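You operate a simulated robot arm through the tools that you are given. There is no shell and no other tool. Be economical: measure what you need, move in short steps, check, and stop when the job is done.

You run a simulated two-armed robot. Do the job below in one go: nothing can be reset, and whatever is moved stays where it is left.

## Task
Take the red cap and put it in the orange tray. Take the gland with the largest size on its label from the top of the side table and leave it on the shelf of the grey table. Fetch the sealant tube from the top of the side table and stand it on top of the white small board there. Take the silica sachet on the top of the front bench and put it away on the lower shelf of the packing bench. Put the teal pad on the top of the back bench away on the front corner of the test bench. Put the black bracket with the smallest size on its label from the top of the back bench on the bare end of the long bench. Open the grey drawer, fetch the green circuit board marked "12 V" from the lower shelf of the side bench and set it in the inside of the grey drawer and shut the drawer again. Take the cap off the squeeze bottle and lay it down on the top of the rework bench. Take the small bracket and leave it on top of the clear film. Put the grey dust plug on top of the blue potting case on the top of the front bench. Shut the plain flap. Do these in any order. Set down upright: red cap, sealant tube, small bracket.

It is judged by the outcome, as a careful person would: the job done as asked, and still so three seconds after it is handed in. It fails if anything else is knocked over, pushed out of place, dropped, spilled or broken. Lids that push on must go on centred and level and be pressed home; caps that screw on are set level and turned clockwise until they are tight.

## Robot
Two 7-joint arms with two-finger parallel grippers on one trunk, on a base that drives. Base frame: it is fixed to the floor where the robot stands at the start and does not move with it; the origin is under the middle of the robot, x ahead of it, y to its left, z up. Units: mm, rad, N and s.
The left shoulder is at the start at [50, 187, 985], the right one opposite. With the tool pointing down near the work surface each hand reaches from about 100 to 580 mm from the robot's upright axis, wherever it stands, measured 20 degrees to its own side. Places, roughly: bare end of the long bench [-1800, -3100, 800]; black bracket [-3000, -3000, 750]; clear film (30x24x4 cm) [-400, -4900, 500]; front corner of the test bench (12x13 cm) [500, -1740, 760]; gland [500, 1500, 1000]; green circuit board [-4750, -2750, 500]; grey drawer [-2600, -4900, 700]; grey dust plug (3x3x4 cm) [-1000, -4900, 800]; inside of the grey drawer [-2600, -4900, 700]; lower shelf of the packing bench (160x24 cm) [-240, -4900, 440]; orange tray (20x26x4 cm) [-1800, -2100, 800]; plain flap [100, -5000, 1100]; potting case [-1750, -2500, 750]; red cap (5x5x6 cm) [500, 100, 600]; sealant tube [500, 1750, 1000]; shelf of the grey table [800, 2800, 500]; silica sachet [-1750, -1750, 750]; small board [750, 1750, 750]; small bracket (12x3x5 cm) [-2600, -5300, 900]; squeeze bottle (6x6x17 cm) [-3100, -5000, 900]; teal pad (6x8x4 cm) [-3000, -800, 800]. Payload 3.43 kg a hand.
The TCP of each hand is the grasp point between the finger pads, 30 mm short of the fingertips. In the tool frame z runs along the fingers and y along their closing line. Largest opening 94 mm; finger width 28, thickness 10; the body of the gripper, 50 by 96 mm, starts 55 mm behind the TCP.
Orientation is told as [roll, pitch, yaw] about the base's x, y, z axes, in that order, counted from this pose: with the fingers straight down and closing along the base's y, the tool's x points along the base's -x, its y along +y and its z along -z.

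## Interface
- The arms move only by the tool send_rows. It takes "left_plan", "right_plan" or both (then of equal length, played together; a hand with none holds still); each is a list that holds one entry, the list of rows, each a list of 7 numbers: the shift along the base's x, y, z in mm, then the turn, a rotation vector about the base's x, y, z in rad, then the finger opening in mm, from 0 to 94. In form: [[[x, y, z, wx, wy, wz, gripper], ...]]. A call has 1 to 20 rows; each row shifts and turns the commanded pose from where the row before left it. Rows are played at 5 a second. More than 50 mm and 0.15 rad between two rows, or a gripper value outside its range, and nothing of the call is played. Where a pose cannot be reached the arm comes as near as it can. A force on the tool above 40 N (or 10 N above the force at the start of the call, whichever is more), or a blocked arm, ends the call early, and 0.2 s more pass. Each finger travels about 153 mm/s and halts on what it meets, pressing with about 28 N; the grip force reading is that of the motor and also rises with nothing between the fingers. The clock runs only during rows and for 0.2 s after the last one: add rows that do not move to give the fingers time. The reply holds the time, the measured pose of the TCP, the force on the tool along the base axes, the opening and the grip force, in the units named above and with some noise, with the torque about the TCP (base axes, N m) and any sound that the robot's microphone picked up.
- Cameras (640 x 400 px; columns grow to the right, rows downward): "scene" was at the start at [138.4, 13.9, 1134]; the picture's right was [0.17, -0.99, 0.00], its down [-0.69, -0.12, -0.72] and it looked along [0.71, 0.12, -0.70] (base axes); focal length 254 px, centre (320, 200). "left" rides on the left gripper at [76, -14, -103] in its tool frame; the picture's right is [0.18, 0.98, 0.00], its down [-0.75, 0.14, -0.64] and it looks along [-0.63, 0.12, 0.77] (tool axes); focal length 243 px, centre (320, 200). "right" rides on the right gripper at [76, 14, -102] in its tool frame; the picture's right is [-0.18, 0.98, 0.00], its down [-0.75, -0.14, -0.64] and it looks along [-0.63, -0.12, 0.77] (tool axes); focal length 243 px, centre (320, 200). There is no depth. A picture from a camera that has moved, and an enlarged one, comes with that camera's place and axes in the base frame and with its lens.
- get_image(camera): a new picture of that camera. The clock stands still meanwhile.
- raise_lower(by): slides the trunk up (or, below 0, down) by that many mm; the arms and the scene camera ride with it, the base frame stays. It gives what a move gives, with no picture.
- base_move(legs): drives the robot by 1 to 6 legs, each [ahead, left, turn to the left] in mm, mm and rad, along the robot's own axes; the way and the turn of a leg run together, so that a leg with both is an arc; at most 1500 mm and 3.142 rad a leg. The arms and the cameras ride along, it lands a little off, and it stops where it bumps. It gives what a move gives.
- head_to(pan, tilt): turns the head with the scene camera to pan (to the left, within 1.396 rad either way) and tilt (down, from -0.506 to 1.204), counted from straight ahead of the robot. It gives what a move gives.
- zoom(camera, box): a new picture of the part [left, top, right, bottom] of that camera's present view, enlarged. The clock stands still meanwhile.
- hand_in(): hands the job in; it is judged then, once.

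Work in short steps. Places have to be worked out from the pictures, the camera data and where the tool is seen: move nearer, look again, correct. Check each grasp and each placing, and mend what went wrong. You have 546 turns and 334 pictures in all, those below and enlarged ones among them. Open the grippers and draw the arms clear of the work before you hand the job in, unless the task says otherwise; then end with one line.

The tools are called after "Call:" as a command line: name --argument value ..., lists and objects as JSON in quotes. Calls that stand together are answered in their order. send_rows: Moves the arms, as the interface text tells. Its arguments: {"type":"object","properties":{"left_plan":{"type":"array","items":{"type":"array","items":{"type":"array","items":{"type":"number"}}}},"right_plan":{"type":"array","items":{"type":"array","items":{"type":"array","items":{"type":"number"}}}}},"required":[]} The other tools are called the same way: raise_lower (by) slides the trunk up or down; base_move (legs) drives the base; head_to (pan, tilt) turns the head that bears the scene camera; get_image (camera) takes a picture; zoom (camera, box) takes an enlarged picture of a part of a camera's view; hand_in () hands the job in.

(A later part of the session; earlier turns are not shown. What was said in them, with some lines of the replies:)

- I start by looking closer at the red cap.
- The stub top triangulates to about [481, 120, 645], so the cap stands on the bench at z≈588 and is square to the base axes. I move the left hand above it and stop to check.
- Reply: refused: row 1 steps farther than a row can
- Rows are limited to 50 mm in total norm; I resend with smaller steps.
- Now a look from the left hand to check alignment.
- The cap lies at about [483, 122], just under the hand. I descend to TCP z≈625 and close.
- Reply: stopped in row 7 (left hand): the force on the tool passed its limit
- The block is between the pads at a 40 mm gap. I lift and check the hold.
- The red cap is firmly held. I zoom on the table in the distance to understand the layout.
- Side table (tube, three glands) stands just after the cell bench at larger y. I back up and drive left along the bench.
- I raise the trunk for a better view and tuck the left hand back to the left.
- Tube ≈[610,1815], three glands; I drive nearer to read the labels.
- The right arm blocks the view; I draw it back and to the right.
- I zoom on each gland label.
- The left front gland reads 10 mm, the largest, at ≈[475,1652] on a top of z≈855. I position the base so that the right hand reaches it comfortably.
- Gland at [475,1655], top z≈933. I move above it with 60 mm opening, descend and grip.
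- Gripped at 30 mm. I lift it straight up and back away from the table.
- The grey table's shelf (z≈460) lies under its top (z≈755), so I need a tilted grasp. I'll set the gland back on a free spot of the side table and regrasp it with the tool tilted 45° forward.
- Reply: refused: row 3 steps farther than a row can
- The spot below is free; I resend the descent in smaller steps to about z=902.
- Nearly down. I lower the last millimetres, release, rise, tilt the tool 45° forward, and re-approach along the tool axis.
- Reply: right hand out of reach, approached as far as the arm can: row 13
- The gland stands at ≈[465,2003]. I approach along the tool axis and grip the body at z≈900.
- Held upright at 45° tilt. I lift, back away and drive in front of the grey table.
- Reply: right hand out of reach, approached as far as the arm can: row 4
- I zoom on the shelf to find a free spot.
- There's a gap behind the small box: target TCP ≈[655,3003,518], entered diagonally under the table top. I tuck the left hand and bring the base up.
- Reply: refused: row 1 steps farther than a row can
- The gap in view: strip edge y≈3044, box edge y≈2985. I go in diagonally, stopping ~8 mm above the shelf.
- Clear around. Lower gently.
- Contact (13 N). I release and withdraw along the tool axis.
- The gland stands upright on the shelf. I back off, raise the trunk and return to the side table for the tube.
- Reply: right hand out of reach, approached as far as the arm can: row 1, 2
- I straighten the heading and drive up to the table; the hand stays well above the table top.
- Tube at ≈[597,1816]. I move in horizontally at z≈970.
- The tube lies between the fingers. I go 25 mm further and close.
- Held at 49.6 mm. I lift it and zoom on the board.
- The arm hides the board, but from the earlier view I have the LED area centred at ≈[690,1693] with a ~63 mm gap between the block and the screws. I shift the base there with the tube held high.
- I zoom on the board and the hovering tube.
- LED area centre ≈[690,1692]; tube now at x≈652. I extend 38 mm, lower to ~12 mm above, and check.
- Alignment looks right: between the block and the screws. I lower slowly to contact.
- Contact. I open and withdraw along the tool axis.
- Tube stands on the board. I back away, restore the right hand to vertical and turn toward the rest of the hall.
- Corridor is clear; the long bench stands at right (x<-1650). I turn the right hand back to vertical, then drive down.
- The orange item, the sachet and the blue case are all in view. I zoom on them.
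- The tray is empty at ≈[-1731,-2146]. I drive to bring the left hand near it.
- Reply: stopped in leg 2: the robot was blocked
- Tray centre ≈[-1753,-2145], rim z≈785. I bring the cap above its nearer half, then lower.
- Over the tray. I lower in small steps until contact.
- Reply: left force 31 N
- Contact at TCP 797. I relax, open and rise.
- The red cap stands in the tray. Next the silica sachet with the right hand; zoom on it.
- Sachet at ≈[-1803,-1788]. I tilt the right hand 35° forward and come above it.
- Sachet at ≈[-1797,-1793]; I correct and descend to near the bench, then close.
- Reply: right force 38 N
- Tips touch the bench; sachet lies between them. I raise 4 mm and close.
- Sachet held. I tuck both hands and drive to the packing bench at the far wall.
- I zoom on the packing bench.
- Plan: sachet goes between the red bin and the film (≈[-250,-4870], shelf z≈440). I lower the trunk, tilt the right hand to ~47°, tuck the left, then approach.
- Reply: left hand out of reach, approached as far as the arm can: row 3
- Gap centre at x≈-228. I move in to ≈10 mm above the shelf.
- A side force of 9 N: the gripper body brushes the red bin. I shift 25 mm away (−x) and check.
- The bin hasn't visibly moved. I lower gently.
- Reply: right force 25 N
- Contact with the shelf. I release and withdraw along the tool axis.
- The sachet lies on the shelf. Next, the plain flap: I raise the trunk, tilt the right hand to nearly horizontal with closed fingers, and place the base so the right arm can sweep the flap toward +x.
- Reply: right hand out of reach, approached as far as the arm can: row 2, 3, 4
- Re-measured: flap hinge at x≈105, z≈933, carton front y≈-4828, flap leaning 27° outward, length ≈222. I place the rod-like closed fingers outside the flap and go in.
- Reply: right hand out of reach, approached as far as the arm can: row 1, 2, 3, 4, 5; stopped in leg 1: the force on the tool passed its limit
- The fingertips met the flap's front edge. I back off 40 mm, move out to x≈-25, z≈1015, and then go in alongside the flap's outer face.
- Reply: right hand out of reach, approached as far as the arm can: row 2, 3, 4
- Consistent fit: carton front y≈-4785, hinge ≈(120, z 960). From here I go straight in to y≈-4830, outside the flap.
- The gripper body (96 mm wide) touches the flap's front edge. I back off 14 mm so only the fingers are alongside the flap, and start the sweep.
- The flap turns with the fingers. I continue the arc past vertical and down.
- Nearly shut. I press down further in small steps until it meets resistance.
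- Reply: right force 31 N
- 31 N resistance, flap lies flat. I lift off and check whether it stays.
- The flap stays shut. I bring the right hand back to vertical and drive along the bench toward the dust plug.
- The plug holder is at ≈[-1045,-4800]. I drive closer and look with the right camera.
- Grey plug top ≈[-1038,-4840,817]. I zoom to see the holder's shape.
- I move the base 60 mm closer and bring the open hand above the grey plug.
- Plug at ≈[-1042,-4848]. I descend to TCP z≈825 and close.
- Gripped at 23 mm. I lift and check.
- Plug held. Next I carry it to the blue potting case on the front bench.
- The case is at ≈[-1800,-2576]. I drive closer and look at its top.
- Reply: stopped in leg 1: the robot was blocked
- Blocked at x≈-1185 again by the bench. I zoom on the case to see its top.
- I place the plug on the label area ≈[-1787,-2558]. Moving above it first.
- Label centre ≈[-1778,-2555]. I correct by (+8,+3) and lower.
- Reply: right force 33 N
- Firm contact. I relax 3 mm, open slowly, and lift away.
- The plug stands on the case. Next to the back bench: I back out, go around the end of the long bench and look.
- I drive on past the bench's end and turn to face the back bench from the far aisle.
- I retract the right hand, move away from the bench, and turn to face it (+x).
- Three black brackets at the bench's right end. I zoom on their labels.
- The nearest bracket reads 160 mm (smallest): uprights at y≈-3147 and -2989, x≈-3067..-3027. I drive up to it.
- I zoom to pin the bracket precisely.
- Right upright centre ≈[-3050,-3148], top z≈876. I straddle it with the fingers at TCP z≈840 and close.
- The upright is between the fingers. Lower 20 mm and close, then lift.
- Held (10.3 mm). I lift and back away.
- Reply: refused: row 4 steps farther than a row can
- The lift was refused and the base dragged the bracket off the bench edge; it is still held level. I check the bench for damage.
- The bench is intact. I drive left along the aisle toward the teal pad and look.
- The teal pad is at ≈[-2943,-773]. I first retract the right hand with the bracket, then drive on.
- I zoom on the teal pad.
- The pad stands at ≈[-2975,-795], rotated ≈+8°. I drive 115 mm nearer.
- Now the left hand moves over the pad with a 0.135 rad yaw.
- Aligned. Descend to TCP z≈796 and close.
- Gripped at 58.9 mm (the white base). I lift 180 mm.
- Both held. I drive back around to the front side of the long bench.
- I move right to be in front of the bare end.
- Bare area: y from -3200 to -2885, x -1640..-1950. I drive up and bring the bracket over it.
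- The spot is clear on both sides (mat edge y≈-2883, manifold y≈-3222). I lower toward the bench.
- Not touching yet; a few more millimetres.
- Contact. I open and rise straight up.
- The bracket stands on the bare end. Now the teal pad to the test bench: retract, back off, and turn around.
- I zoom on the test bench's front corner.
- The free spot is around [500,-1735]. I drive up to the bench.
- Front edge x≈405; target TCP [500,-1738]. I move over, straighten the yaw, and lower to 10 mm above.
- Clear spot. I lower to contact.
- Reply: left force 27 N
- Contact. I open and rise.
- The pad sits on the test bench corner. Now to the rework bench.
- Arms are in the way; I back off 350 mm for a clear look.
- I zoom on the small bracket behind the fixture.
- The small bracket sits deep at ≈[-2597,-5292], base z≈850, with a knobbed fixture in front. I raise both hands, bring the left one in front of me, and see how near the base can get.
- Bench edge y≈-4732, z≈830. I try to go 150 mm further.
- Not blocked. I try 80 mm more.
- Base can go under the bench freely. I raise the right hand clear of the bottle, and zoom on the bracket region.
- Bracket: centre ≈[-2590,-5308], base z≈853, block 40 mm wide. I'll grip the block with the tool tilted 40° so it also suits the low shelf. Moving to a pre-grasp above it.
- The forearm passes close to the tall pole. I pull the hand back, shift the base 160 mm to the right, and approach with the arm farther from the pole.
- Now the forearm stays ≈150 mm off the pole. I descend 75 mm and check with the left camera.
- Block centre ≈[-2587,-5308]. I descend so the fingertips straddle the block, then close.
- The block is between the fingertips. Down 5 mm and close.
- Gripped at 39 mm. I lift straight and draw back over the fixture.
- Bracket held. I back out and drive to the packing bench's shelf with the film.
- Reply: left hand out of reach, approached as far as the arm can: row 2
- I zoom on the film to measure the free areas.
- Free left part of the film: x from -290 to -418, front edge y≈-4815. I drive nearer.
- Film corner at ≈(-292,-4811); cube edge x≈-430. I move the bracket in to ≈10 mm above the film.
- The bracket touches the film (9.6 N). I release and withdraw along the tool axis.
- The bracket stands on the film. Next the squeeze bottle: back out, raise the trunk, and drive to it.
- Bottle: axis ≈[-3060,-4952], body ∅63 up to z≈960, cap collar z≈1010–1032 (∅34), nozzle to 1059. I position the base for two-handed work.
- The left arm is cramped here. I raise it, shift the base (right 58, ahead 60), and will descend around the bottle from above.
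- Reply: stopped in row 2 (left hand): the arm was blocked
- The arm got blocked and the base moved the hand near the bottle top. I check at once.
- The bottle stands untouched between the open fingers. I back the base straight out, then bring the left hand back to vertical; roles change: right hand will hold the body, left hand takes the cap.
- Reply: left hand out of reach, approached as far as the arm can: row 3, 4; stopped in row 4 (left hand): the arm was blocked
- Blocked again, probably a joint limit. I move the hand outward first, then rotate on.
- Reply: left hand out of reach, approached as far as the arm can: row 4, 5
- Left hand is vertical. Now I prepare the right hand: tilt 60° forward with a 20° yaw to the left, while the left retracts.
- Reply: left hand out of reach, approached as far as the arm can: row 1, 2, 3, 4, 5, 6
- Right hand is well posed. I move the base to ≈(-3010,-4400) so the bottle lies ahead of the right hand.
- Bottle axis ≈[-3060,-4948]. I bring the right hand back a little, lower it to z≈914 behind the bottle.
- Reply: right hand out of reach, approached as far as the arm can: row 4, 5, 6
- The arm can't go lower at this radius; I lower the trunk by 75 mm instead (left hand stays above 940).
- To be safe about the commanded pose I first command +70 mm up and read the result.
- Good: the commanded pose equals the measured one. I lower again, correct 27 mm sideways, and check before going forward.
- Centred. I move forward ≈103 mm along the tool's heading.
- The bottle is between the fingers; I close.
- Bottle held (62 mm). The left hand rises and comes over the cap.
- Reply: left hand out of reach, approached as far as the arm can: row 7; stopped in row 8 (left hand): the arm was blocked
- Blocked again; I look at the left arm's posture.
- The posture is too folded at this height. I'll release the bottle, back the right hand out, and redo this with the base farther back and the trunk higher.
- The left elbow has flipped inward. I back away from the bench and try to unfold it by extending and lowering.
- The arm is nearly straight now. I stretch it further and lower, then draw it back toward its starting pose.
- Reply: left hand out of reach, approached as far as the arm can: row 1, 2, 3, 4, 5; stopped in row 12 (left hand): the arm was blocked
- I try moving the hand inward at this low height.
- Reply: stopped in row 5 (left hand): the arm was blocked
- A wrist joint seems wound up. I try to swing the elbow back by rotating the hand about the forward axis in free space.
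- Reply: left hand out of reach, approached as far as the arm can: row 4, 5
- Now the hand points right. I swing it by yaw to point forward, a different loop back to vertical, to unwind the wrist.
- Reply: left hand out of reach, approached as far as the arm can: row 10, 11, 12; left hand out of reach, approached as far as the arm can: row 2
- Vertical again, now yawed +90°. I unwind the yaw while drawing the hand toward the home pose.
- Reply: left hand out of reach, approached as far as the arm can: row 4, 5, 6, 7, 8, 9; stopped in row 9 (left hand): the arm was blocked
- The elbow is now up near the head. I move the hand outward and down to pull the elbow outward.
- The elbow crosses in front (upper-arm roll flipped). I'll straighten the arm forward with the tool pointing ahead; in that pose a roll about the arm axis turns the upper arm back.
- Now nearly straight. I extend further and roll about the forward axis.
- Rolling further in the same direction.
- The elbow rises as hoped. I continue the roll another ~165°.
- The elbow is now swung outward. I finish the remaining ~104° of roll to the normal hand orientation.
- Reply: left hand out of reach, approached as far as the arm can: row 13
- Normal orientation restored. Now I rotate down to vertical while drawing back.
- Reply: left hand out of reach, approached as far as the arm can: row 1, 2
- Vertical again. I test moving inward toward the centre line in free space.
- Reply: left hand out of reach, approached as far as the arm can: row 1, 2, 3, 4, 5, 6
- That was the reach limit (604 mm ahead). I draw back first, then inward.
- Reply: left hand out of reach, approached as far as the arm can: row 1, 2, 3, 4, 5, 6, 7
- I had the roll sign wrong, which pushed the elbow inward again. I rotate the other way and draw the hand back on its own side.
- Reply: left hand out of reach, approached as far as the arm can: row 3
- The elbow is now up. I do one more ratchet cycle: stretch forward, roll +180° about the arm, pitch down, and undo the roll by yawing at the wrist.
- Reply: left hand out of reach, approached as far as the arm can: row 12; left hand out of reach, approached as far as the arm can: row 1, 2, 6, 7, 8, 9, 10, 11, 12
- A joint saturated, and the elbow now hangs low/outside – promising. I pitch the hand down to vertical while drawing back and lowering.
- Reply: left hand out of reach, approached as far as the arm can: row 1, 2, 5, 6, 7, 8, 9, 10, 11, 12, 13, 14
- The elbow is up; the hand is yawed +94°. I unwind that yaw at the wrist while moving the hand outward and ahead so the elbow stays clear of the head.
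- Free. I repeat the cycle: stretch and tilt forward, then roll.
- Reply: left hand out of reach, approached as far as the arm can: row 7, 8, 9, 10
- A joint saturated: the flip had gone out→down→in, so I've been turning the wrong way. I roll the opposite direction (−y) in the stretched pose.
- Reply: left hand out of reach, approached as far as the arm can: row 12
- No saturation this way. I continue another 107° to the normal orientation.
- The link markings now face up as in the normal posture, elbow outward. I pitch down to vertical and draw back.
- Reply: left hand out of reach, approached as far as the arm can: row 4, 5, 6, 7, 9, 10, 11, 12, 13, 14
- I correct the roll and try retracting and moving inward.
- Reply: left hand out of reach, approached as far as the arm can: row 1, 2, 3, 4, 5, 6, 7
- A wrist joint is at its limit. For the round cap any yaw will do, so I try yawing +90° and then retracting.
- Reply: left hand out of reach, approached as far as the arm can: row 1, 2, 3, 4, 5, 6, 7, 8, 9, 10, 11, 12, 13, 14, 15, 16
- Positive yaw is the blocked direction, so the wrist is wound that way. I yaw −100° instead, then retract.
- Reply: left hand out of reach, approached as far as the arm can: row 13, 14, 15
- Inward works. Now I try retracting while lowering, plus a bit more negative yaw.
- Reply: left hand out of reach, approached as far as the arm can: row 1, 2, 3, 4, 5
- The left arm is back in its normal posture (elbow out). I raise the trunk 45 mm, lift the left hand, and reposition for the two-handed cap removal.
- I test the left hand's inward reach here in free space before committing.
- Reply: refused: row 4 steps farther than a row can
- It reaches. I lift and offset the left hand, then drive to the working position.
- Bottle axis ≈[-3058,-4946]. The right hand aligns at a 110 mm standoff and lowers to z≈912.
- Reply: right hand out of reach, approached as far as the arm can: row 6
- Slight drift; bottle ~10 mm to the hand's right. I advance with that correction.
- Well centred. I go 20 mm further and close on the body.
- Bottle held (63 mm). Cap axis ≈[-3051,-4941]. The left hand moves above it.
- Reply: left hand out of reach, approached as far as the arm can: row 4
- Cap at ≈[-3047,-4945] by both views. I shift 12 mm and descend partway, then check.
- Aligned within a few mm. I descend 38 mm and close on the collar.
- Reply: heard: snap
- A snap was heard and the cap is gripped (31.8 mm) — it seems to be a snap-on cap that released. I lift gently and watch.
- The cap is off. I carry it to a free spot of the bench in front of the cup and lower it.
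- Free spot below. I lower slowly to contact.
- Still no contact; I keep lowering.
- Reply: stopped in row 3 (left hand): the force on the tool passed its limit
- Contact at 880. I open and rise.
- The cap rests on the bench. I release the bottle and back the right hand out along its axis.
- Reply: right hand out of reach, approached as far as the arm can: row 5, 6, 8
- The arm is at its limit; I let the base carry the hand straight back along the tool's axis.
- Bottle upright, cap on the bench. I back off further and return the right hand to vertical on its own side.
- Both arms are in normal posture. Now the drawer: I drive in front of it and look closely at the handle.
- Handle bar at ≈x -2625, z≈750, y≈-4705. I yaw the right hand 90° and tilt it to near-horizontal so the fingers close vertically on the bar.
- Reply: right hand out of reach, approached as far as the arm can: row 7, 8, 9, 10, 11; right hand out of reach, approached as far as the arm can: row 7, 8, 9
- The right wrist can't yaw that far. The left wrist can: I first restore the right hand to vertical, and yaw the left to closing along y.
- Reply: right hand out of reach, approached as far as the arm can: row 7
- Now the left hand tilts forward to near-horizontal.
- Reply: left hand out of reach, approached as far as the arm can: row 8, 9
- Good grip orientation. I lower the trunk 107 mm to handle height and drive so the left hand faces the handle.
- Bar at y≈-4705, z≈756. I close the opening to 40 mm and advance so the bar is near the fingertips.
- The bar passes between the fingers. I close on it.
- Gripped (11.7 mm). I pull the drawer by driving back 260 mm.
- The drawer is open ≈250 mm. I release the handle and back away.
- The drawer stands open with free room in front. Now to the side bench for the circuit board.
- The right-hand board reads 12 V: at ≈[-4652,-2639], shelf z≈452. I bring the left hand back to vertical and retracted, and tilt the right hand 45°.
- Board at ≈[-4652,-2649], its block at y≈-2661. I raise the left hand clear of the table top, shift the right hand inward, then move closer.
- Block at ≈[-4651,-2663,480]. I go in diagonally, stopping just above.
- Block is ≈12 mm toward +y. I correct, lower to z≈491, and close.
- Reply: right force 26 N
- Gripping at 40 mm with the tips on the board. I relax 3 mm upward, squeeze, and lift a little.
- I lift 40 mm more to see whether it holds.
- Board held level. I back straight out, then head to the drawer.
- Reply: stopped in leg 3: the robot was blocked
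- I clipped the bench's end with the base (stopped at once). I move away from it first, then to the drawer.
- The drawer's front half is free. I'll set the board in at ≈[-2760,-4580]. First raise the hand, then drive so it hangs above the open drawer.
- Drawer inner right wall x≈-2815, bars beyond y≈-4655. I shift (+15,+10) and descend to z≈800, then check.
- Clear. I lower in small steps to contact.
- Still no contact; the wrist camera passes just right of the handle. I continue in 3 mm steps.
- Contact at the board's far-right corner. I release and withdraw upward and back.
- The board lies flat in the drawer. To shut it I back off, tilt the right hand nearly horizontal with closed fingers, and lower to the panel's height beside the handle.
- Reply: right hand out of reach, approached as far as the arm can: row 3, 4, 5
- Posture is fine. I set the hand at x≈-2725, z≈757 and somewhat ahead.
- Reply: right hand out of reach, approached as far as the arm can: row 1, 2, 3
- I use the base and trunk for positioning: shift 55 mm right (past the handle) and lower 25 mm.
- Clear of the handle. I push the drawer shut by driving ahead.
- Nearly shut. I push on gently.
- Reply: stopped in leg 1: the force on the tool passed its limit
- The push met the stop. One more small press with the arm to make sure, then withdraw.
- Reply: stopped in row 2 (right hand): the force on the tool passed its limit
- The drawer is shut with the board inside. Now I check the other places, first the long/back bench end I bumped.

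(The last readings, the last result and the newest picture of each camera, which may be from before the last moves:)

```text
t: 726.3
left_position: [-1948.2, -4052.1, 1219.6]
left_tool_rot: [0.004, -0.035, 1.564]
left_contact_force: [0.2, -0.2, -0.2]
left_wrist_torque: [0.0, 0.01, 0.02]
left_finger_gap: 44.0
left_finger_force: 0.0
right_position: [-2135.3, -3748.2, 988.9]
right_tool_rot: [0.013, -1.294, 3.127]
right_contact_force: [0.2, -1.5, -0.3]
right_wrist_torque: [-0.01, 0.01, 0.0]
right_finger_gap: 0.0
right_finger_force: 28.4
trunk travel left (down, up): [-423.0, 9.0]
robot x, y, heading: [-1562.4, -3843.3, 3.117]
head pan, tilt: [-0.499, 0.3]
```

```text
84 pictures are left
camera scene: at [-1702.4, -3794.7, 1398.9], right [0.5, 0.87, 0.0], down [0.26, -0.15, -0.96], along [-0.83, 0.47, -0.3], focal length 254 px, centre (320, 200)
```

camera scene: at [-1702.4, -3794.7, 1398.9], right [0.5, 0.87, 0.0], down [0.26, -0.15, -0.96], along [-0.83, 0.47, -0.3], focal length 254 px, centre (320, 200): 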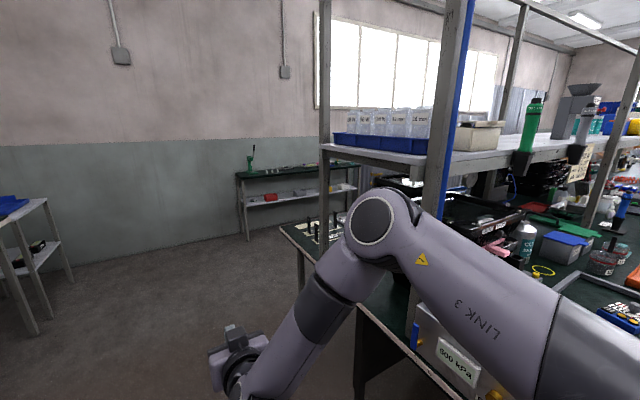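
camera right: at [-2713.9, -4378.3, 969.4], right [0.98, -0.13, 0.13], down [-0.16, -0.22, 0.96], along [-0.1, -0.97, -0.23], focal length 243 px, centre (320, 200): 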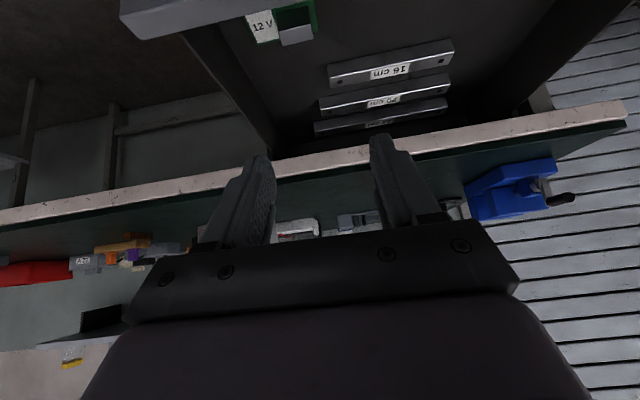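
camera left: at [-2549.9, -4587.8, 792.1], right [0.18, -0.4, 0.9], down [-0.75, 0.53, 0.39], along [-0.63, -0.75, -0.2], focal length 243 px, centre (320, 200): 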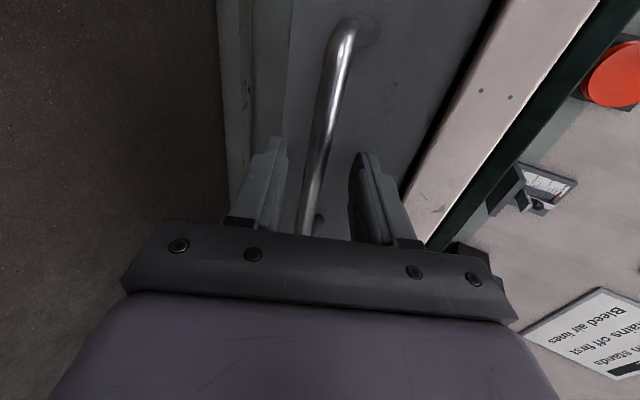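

Call:
zoom --camera "scene" --box '[275, 195, 355, 255]'

Call:
zoom --camera "scene" --box '[480, 210, 640, 330]'

```text
6.67 times, centred on (315, 225) of scene
camera zoom: at [-1702.4, -3794.7, 1398.9], right [0.5, 0.87, 0.0], down [0.26, -0.15, -0.96], along [-0.83, 0.47, -0.3], focal length 1690 px, centre (353, 33)
```

zoom: 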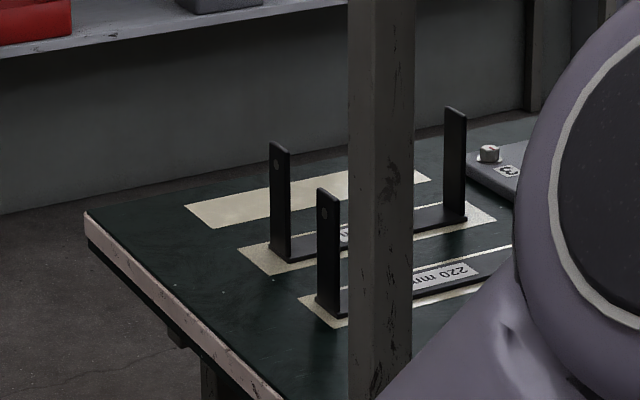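

```text
3.33 times, centred on (560, 270) of scene
camera zoom: at [-1702.4, -3794.7, 1398.9], right [0.5, 0.87, 0.0], down [0.26, -0.15, -0.96], along [-0.83, 0.47, -0.3], focal length 845 px, centre (-480, -33)
```

zoom: 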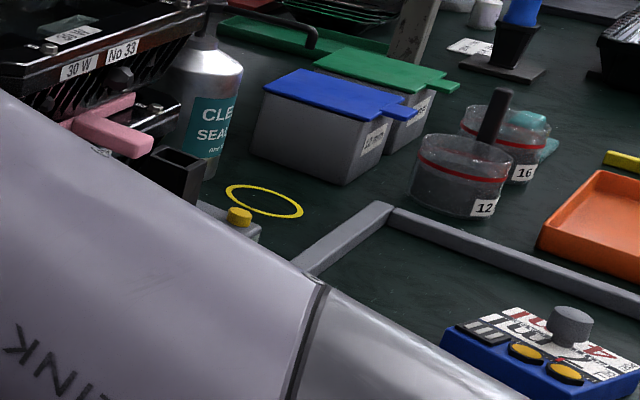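

Brackets and plug are fine. A last look at the packing bench and the bare end.

Call:
base_move --legs '[[-900, 0, 0]]'

Call:
head_to --pan 1.39 --tilt 0.5

Call:
get_image --camera "scene"

Call:
head_to --pan -0.7 --tilt 0.35

Call:
get_image --camera "scene"

```text
t: 731.0
left_position: [-1061.9, -4072.0, 1219.2]
left_tool_rot: [0.004, -0.037, 1.565]
left_contact_force: [0.2, -0.1, -0.4]
left_wrist_torque: [-0.02, -0.01, 0.01]
left_finger_gap: 44.1
left_finger_force: 0.0
right_position: [-1250.5, -3766.6, 988.4]
right_tool_rot: [0.014, -1.292, 3.13]
right_contact_force: [-0.1, 0.4, 0.2]
right_wrist_torque: [0.0, 0.01, 0.0]
right_finger_gap: 0.0
right_finger_force: 28.2
trunk travel left (down, up): [-423.0, 9.0]
robot x, y, heading: [-677.0, -3863.7, 3.118]
head pan, tilt: [-0.499, 0.3]
```

```text
t: 732.9
left_position: [-1062.0, -4072.1, 1219.5]
left_tool_rot: [0.001, -0.036, 1.565]
left_contact_force: [0.9, 0.2, 0.5]
left_wrist_torque: [0.02, -0.02, -0.02]
left_finger_gap: 44.0
left_finger_force: 0.1
right_position: [-1250.7, -3768.1, 987.9]
right_tool_rot: [0.013, -1.293, 3.129]
right_contact_force: [-0.2, -1.2, -0.1]
right_wrist_torque: [0.0, -0.02, 0.01]
right_finger_gap: 0.1
right_finger_force: 28.6
trunk travel left (down, up): [-423.0, 9.0]
robot x, y, heading: [-677.6, -3862.2, 3.123]
head pan, tilt: [1.389, 0.499]
```

```text
81 pictures are left
camera scene: at [-754.1, -3949.2, 1380.5], right [-0.98, 0.2, 0.0], down [0.1, 0.47, -0.88], along [-0.18, -0.86, -0.48], focal length 254 px, centre (320, 200)
```

scene: 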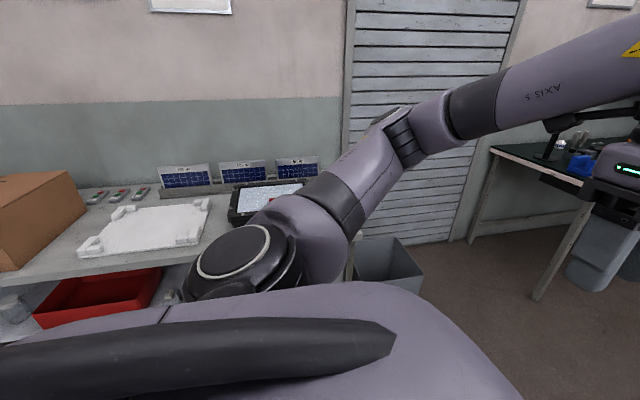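

```text
t: 734.9
left_position: [-1063.1, -4072.1, 1220.1]
left_tool_rot: [0.002, -0.037, 1.565]
left_contact_force: [-0.1, -0.5, 1.0]
left_wrist_torque: [0.0, 0.0, 0.01]
left_finger_gap: 44.3
left_finger_force: 0.1
right_position: [-1250.7, -3767.8, 987.6]
right_tool_rot: [0.014, -1.294, 3.13]
right_contact_force: [-0.1, 0.6, 0.0]
right_wrist_torque: [-0.01, 0.0, 0.0]
right_finger_gap: 0.0
right_finger_force: 27.6
trunk travel left (down, up): [-423.0, 9.0]
robot x, y, heading: [-679.4, -3863.6, 3.125]
head pan, tilt: [-0.7, 0.351]
```

```text
80 pictures are left
camera scene: at [-805.8, -3798.7, 1394.2], right [0.66, 0.75, 0.0], down [0.26, -0.23, -0.94], along [-0.71, 0.62, -0.34], focal length 254 px, centre (320, 200)
```

scene: 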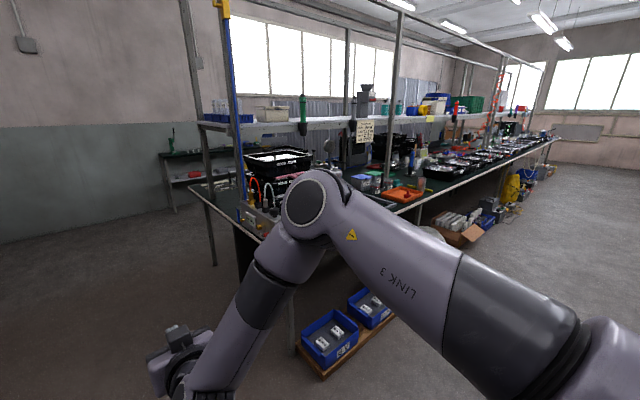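

I face the packing bench for a final look, and open the right gripper.

Call:
base_move --legs '[[0, 0, 1.571], [0, 400, 0]]'

Call:
send_rows --right_plan '[[[0, 0, 0, 0, 0, 0, 60], [0, 0, 0, 0, 0, 0, 60]]]'

Call:
head_to --pan 0.2 --tilt 0.5

Call:
get_image --camera "scene"

```text
t: 741.2
left_position: [-63.6, -4253.9, 1218.9]
left_tool_rot: [0.004, -0.037, 3.136]
left_contact_force: [-0.7, -0.4, -0.3]
left_wrist_torque: [-0.02, -0.03, 0.01]
left_finger_gap: 44.0
left_finger_force: 0.1
right_position: [-367.2, -4442.4, 988.9]
right_tool_rot: [0.013, -1.294, -1.584]
right_contact_force: [0.7, -0.4, 0.2]
right_wrist_torque: [-0.03, 0.0, 0.02]
right_finger_gap: 0.1
right_finger_force: 28.0
trunk travel left (down, up): [-423.0, 9.0]
robot x, y, heading: [-269.5, -3869.3, -1.593]
head pan, tilt: [-0.7, 0.351]
```

```text
t: 741.8
left_position: [-62.7, -4253.7, 1219.5]
left_tool_rot: [0.003, -0.037, 3.135]
left_contact_force: [-0.4, -0.2, -1.0]
left_wrist_torque: [-0.02, 0.0, -0.03]
left_finger_gap: 43.9
left_finger_force: 0.0
right_position: [-367.6, -4440.1, 988.8]
right_tool_rot: [0.014, -1.291, -1.586]
right_contact_force: [-0.2, 0.7, 0.3]
right_wrist_torque: [0.01, -0.01, -0.01]
right_finger_gap: 60.0
right_finger_force: 0.1
trunk travel left (down, up): [-423.0, 9.0]
robot x, y, heading: [-274.7, -3867.8, -1.593]
head pan, tilt: [-0.7, 0.351]
```

```text
t: 743.0
left_position: [-63.3, -4253.6, 1219.7]
left_tool_rot: [0.004, -0.036, 3.135]
left_contact_force: [-0.3, -0.2, 0.0]
left_wrist_torque: [-0.01, -0.05, -0.01]
left_finger_gap: 44.0
left_finger_force: 0.1
right_position: [-366.3, -4442.1, 987.9]
right_tool_rot: [0.014, -1.294, -1.584]
right_contact_force: [-0.1, 0.5, 0.2]
right_wrist_torque: [0.0, 0.0, -0.01]
right_finger_gap: 60.1
right_finger_force: 0.1
trunk travel left (down, up): [-423.0, 9.0]
robot x, y, heading: [-271.9, -3871.3, -1.592]
head pan, tilt: [0.201, 0.499]
```

```text
79 pictures are left
camera scene: at [-259.1, -4015.9, 1380.5], right [-0.98, -0.18, 0.0], down [-0.08, 0.47, -0.88], along [0.16, -0.86, -0.48], focal length 254 px, centre (320, 200)
```

scene: 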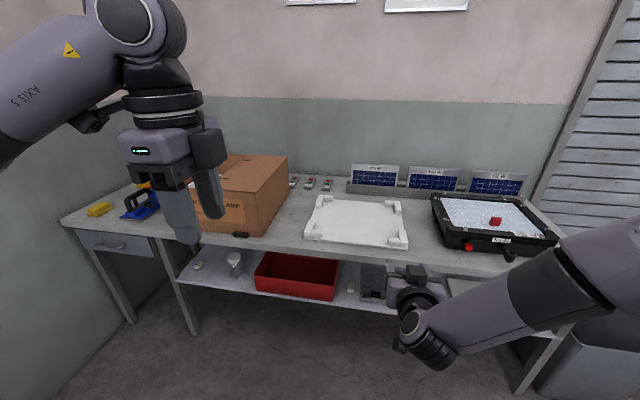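

Call:
base_move --legs '[[-300, -350, 0.02]]'

Call:
head_to --pan 0.5 --tilt 0.4

Call:
get_image --camera "scene"

```text
t: 745.8
left_position: [-404.8, -3942.0, 1219.6]
left_tool_rot: [0.004, -0.035, -3.121]
left_contact_force: [0.1, -0.1, 0.6]
left_wrist_torque: [-0.01, 0.0, 0.01]
left_finger_gap: 44.1
left_finger_force: 0.0
right_position: [-704.2, -4136.9, 988.4]
right_tool_rot: [0.015, -1.293, -1.558]
right_contact_force: [0.0, -0.2, 0.0]
right_wrist_torque: [0.0, 0.0, 0.04]
right_finger_gap: 59.9
right_finger_force: 0.0
trunk travel left (down, up): [-423.0, 9.0]
robot x, y, heading: [-622.1, -3561.4, -1.566]
head pan, tilt: [0.201, 0.499]
```

```text
t: 746.6
left_position: [-404.2, -3941.9, 1218.8]
left_tool_rot: [0.005, -0.036, -3.123]
left_contact_force: [0.0, 0.3, 0.2]
left_wrist_torque: [0.02, -0.01, -0.01]
left_finger_gap: 43.9
left_finger_force: 0.1
right_position: [-705.5, -4137.5, 988.2]
right_tool_rot: [0.014, -1.293, -1.558]
right_contact_force: [-0.3, 0.7, -0.2]
right_wrist_torque: [0.03, -0.01, 0.04]
right_finger_gap: 60.1
right_finger_force: 0.0
trunk travel left (down, up): [-423.0, 9.0]
robot x, y, heading: [-624.7, -3558.9, -1.57]
head pan, tilt: [0.499, 0.4]
```

```text
78 pictures are left
camera scene: at [-579.8, -3700.6, 1389.6], right [-0.88, -0.48, 0.0], down [-0.19, 0.34, -0.92], along [0.44, -0.81, -0.39], focal length 254 px, centre (320, 200)
```

scene: 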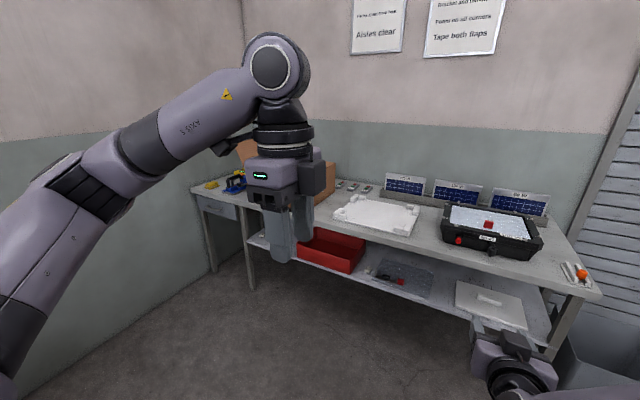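

Call:
zoom --camera "scene" --box '[340, 245, 460, 315]'

```text
5.33 times, centred on (400, 280) of scene
camera zoom: at [-579.8, -3700.6, 1389.6], right [-0.88, -0.48, 0.0], down [-0.19, 0.34, -0.92], along [0.44, -0.81, -0.39], focal length 1352 px, centre (-107, -227)
```

zoom: 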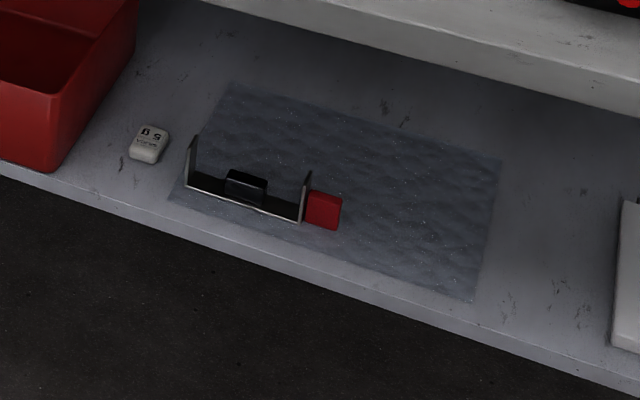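

Everything is in place; arms are clear and grippers open. I hand in.

Call:
hand_in

```text
The job is handed in.
```

All eleven tasks are done and handed in; no other item was seen moved in the areas I re-checked, but the base bumped benches three times, the 160 mm bracket was dragged off its bench while gripped, and the hand brushed the red bin by the film.
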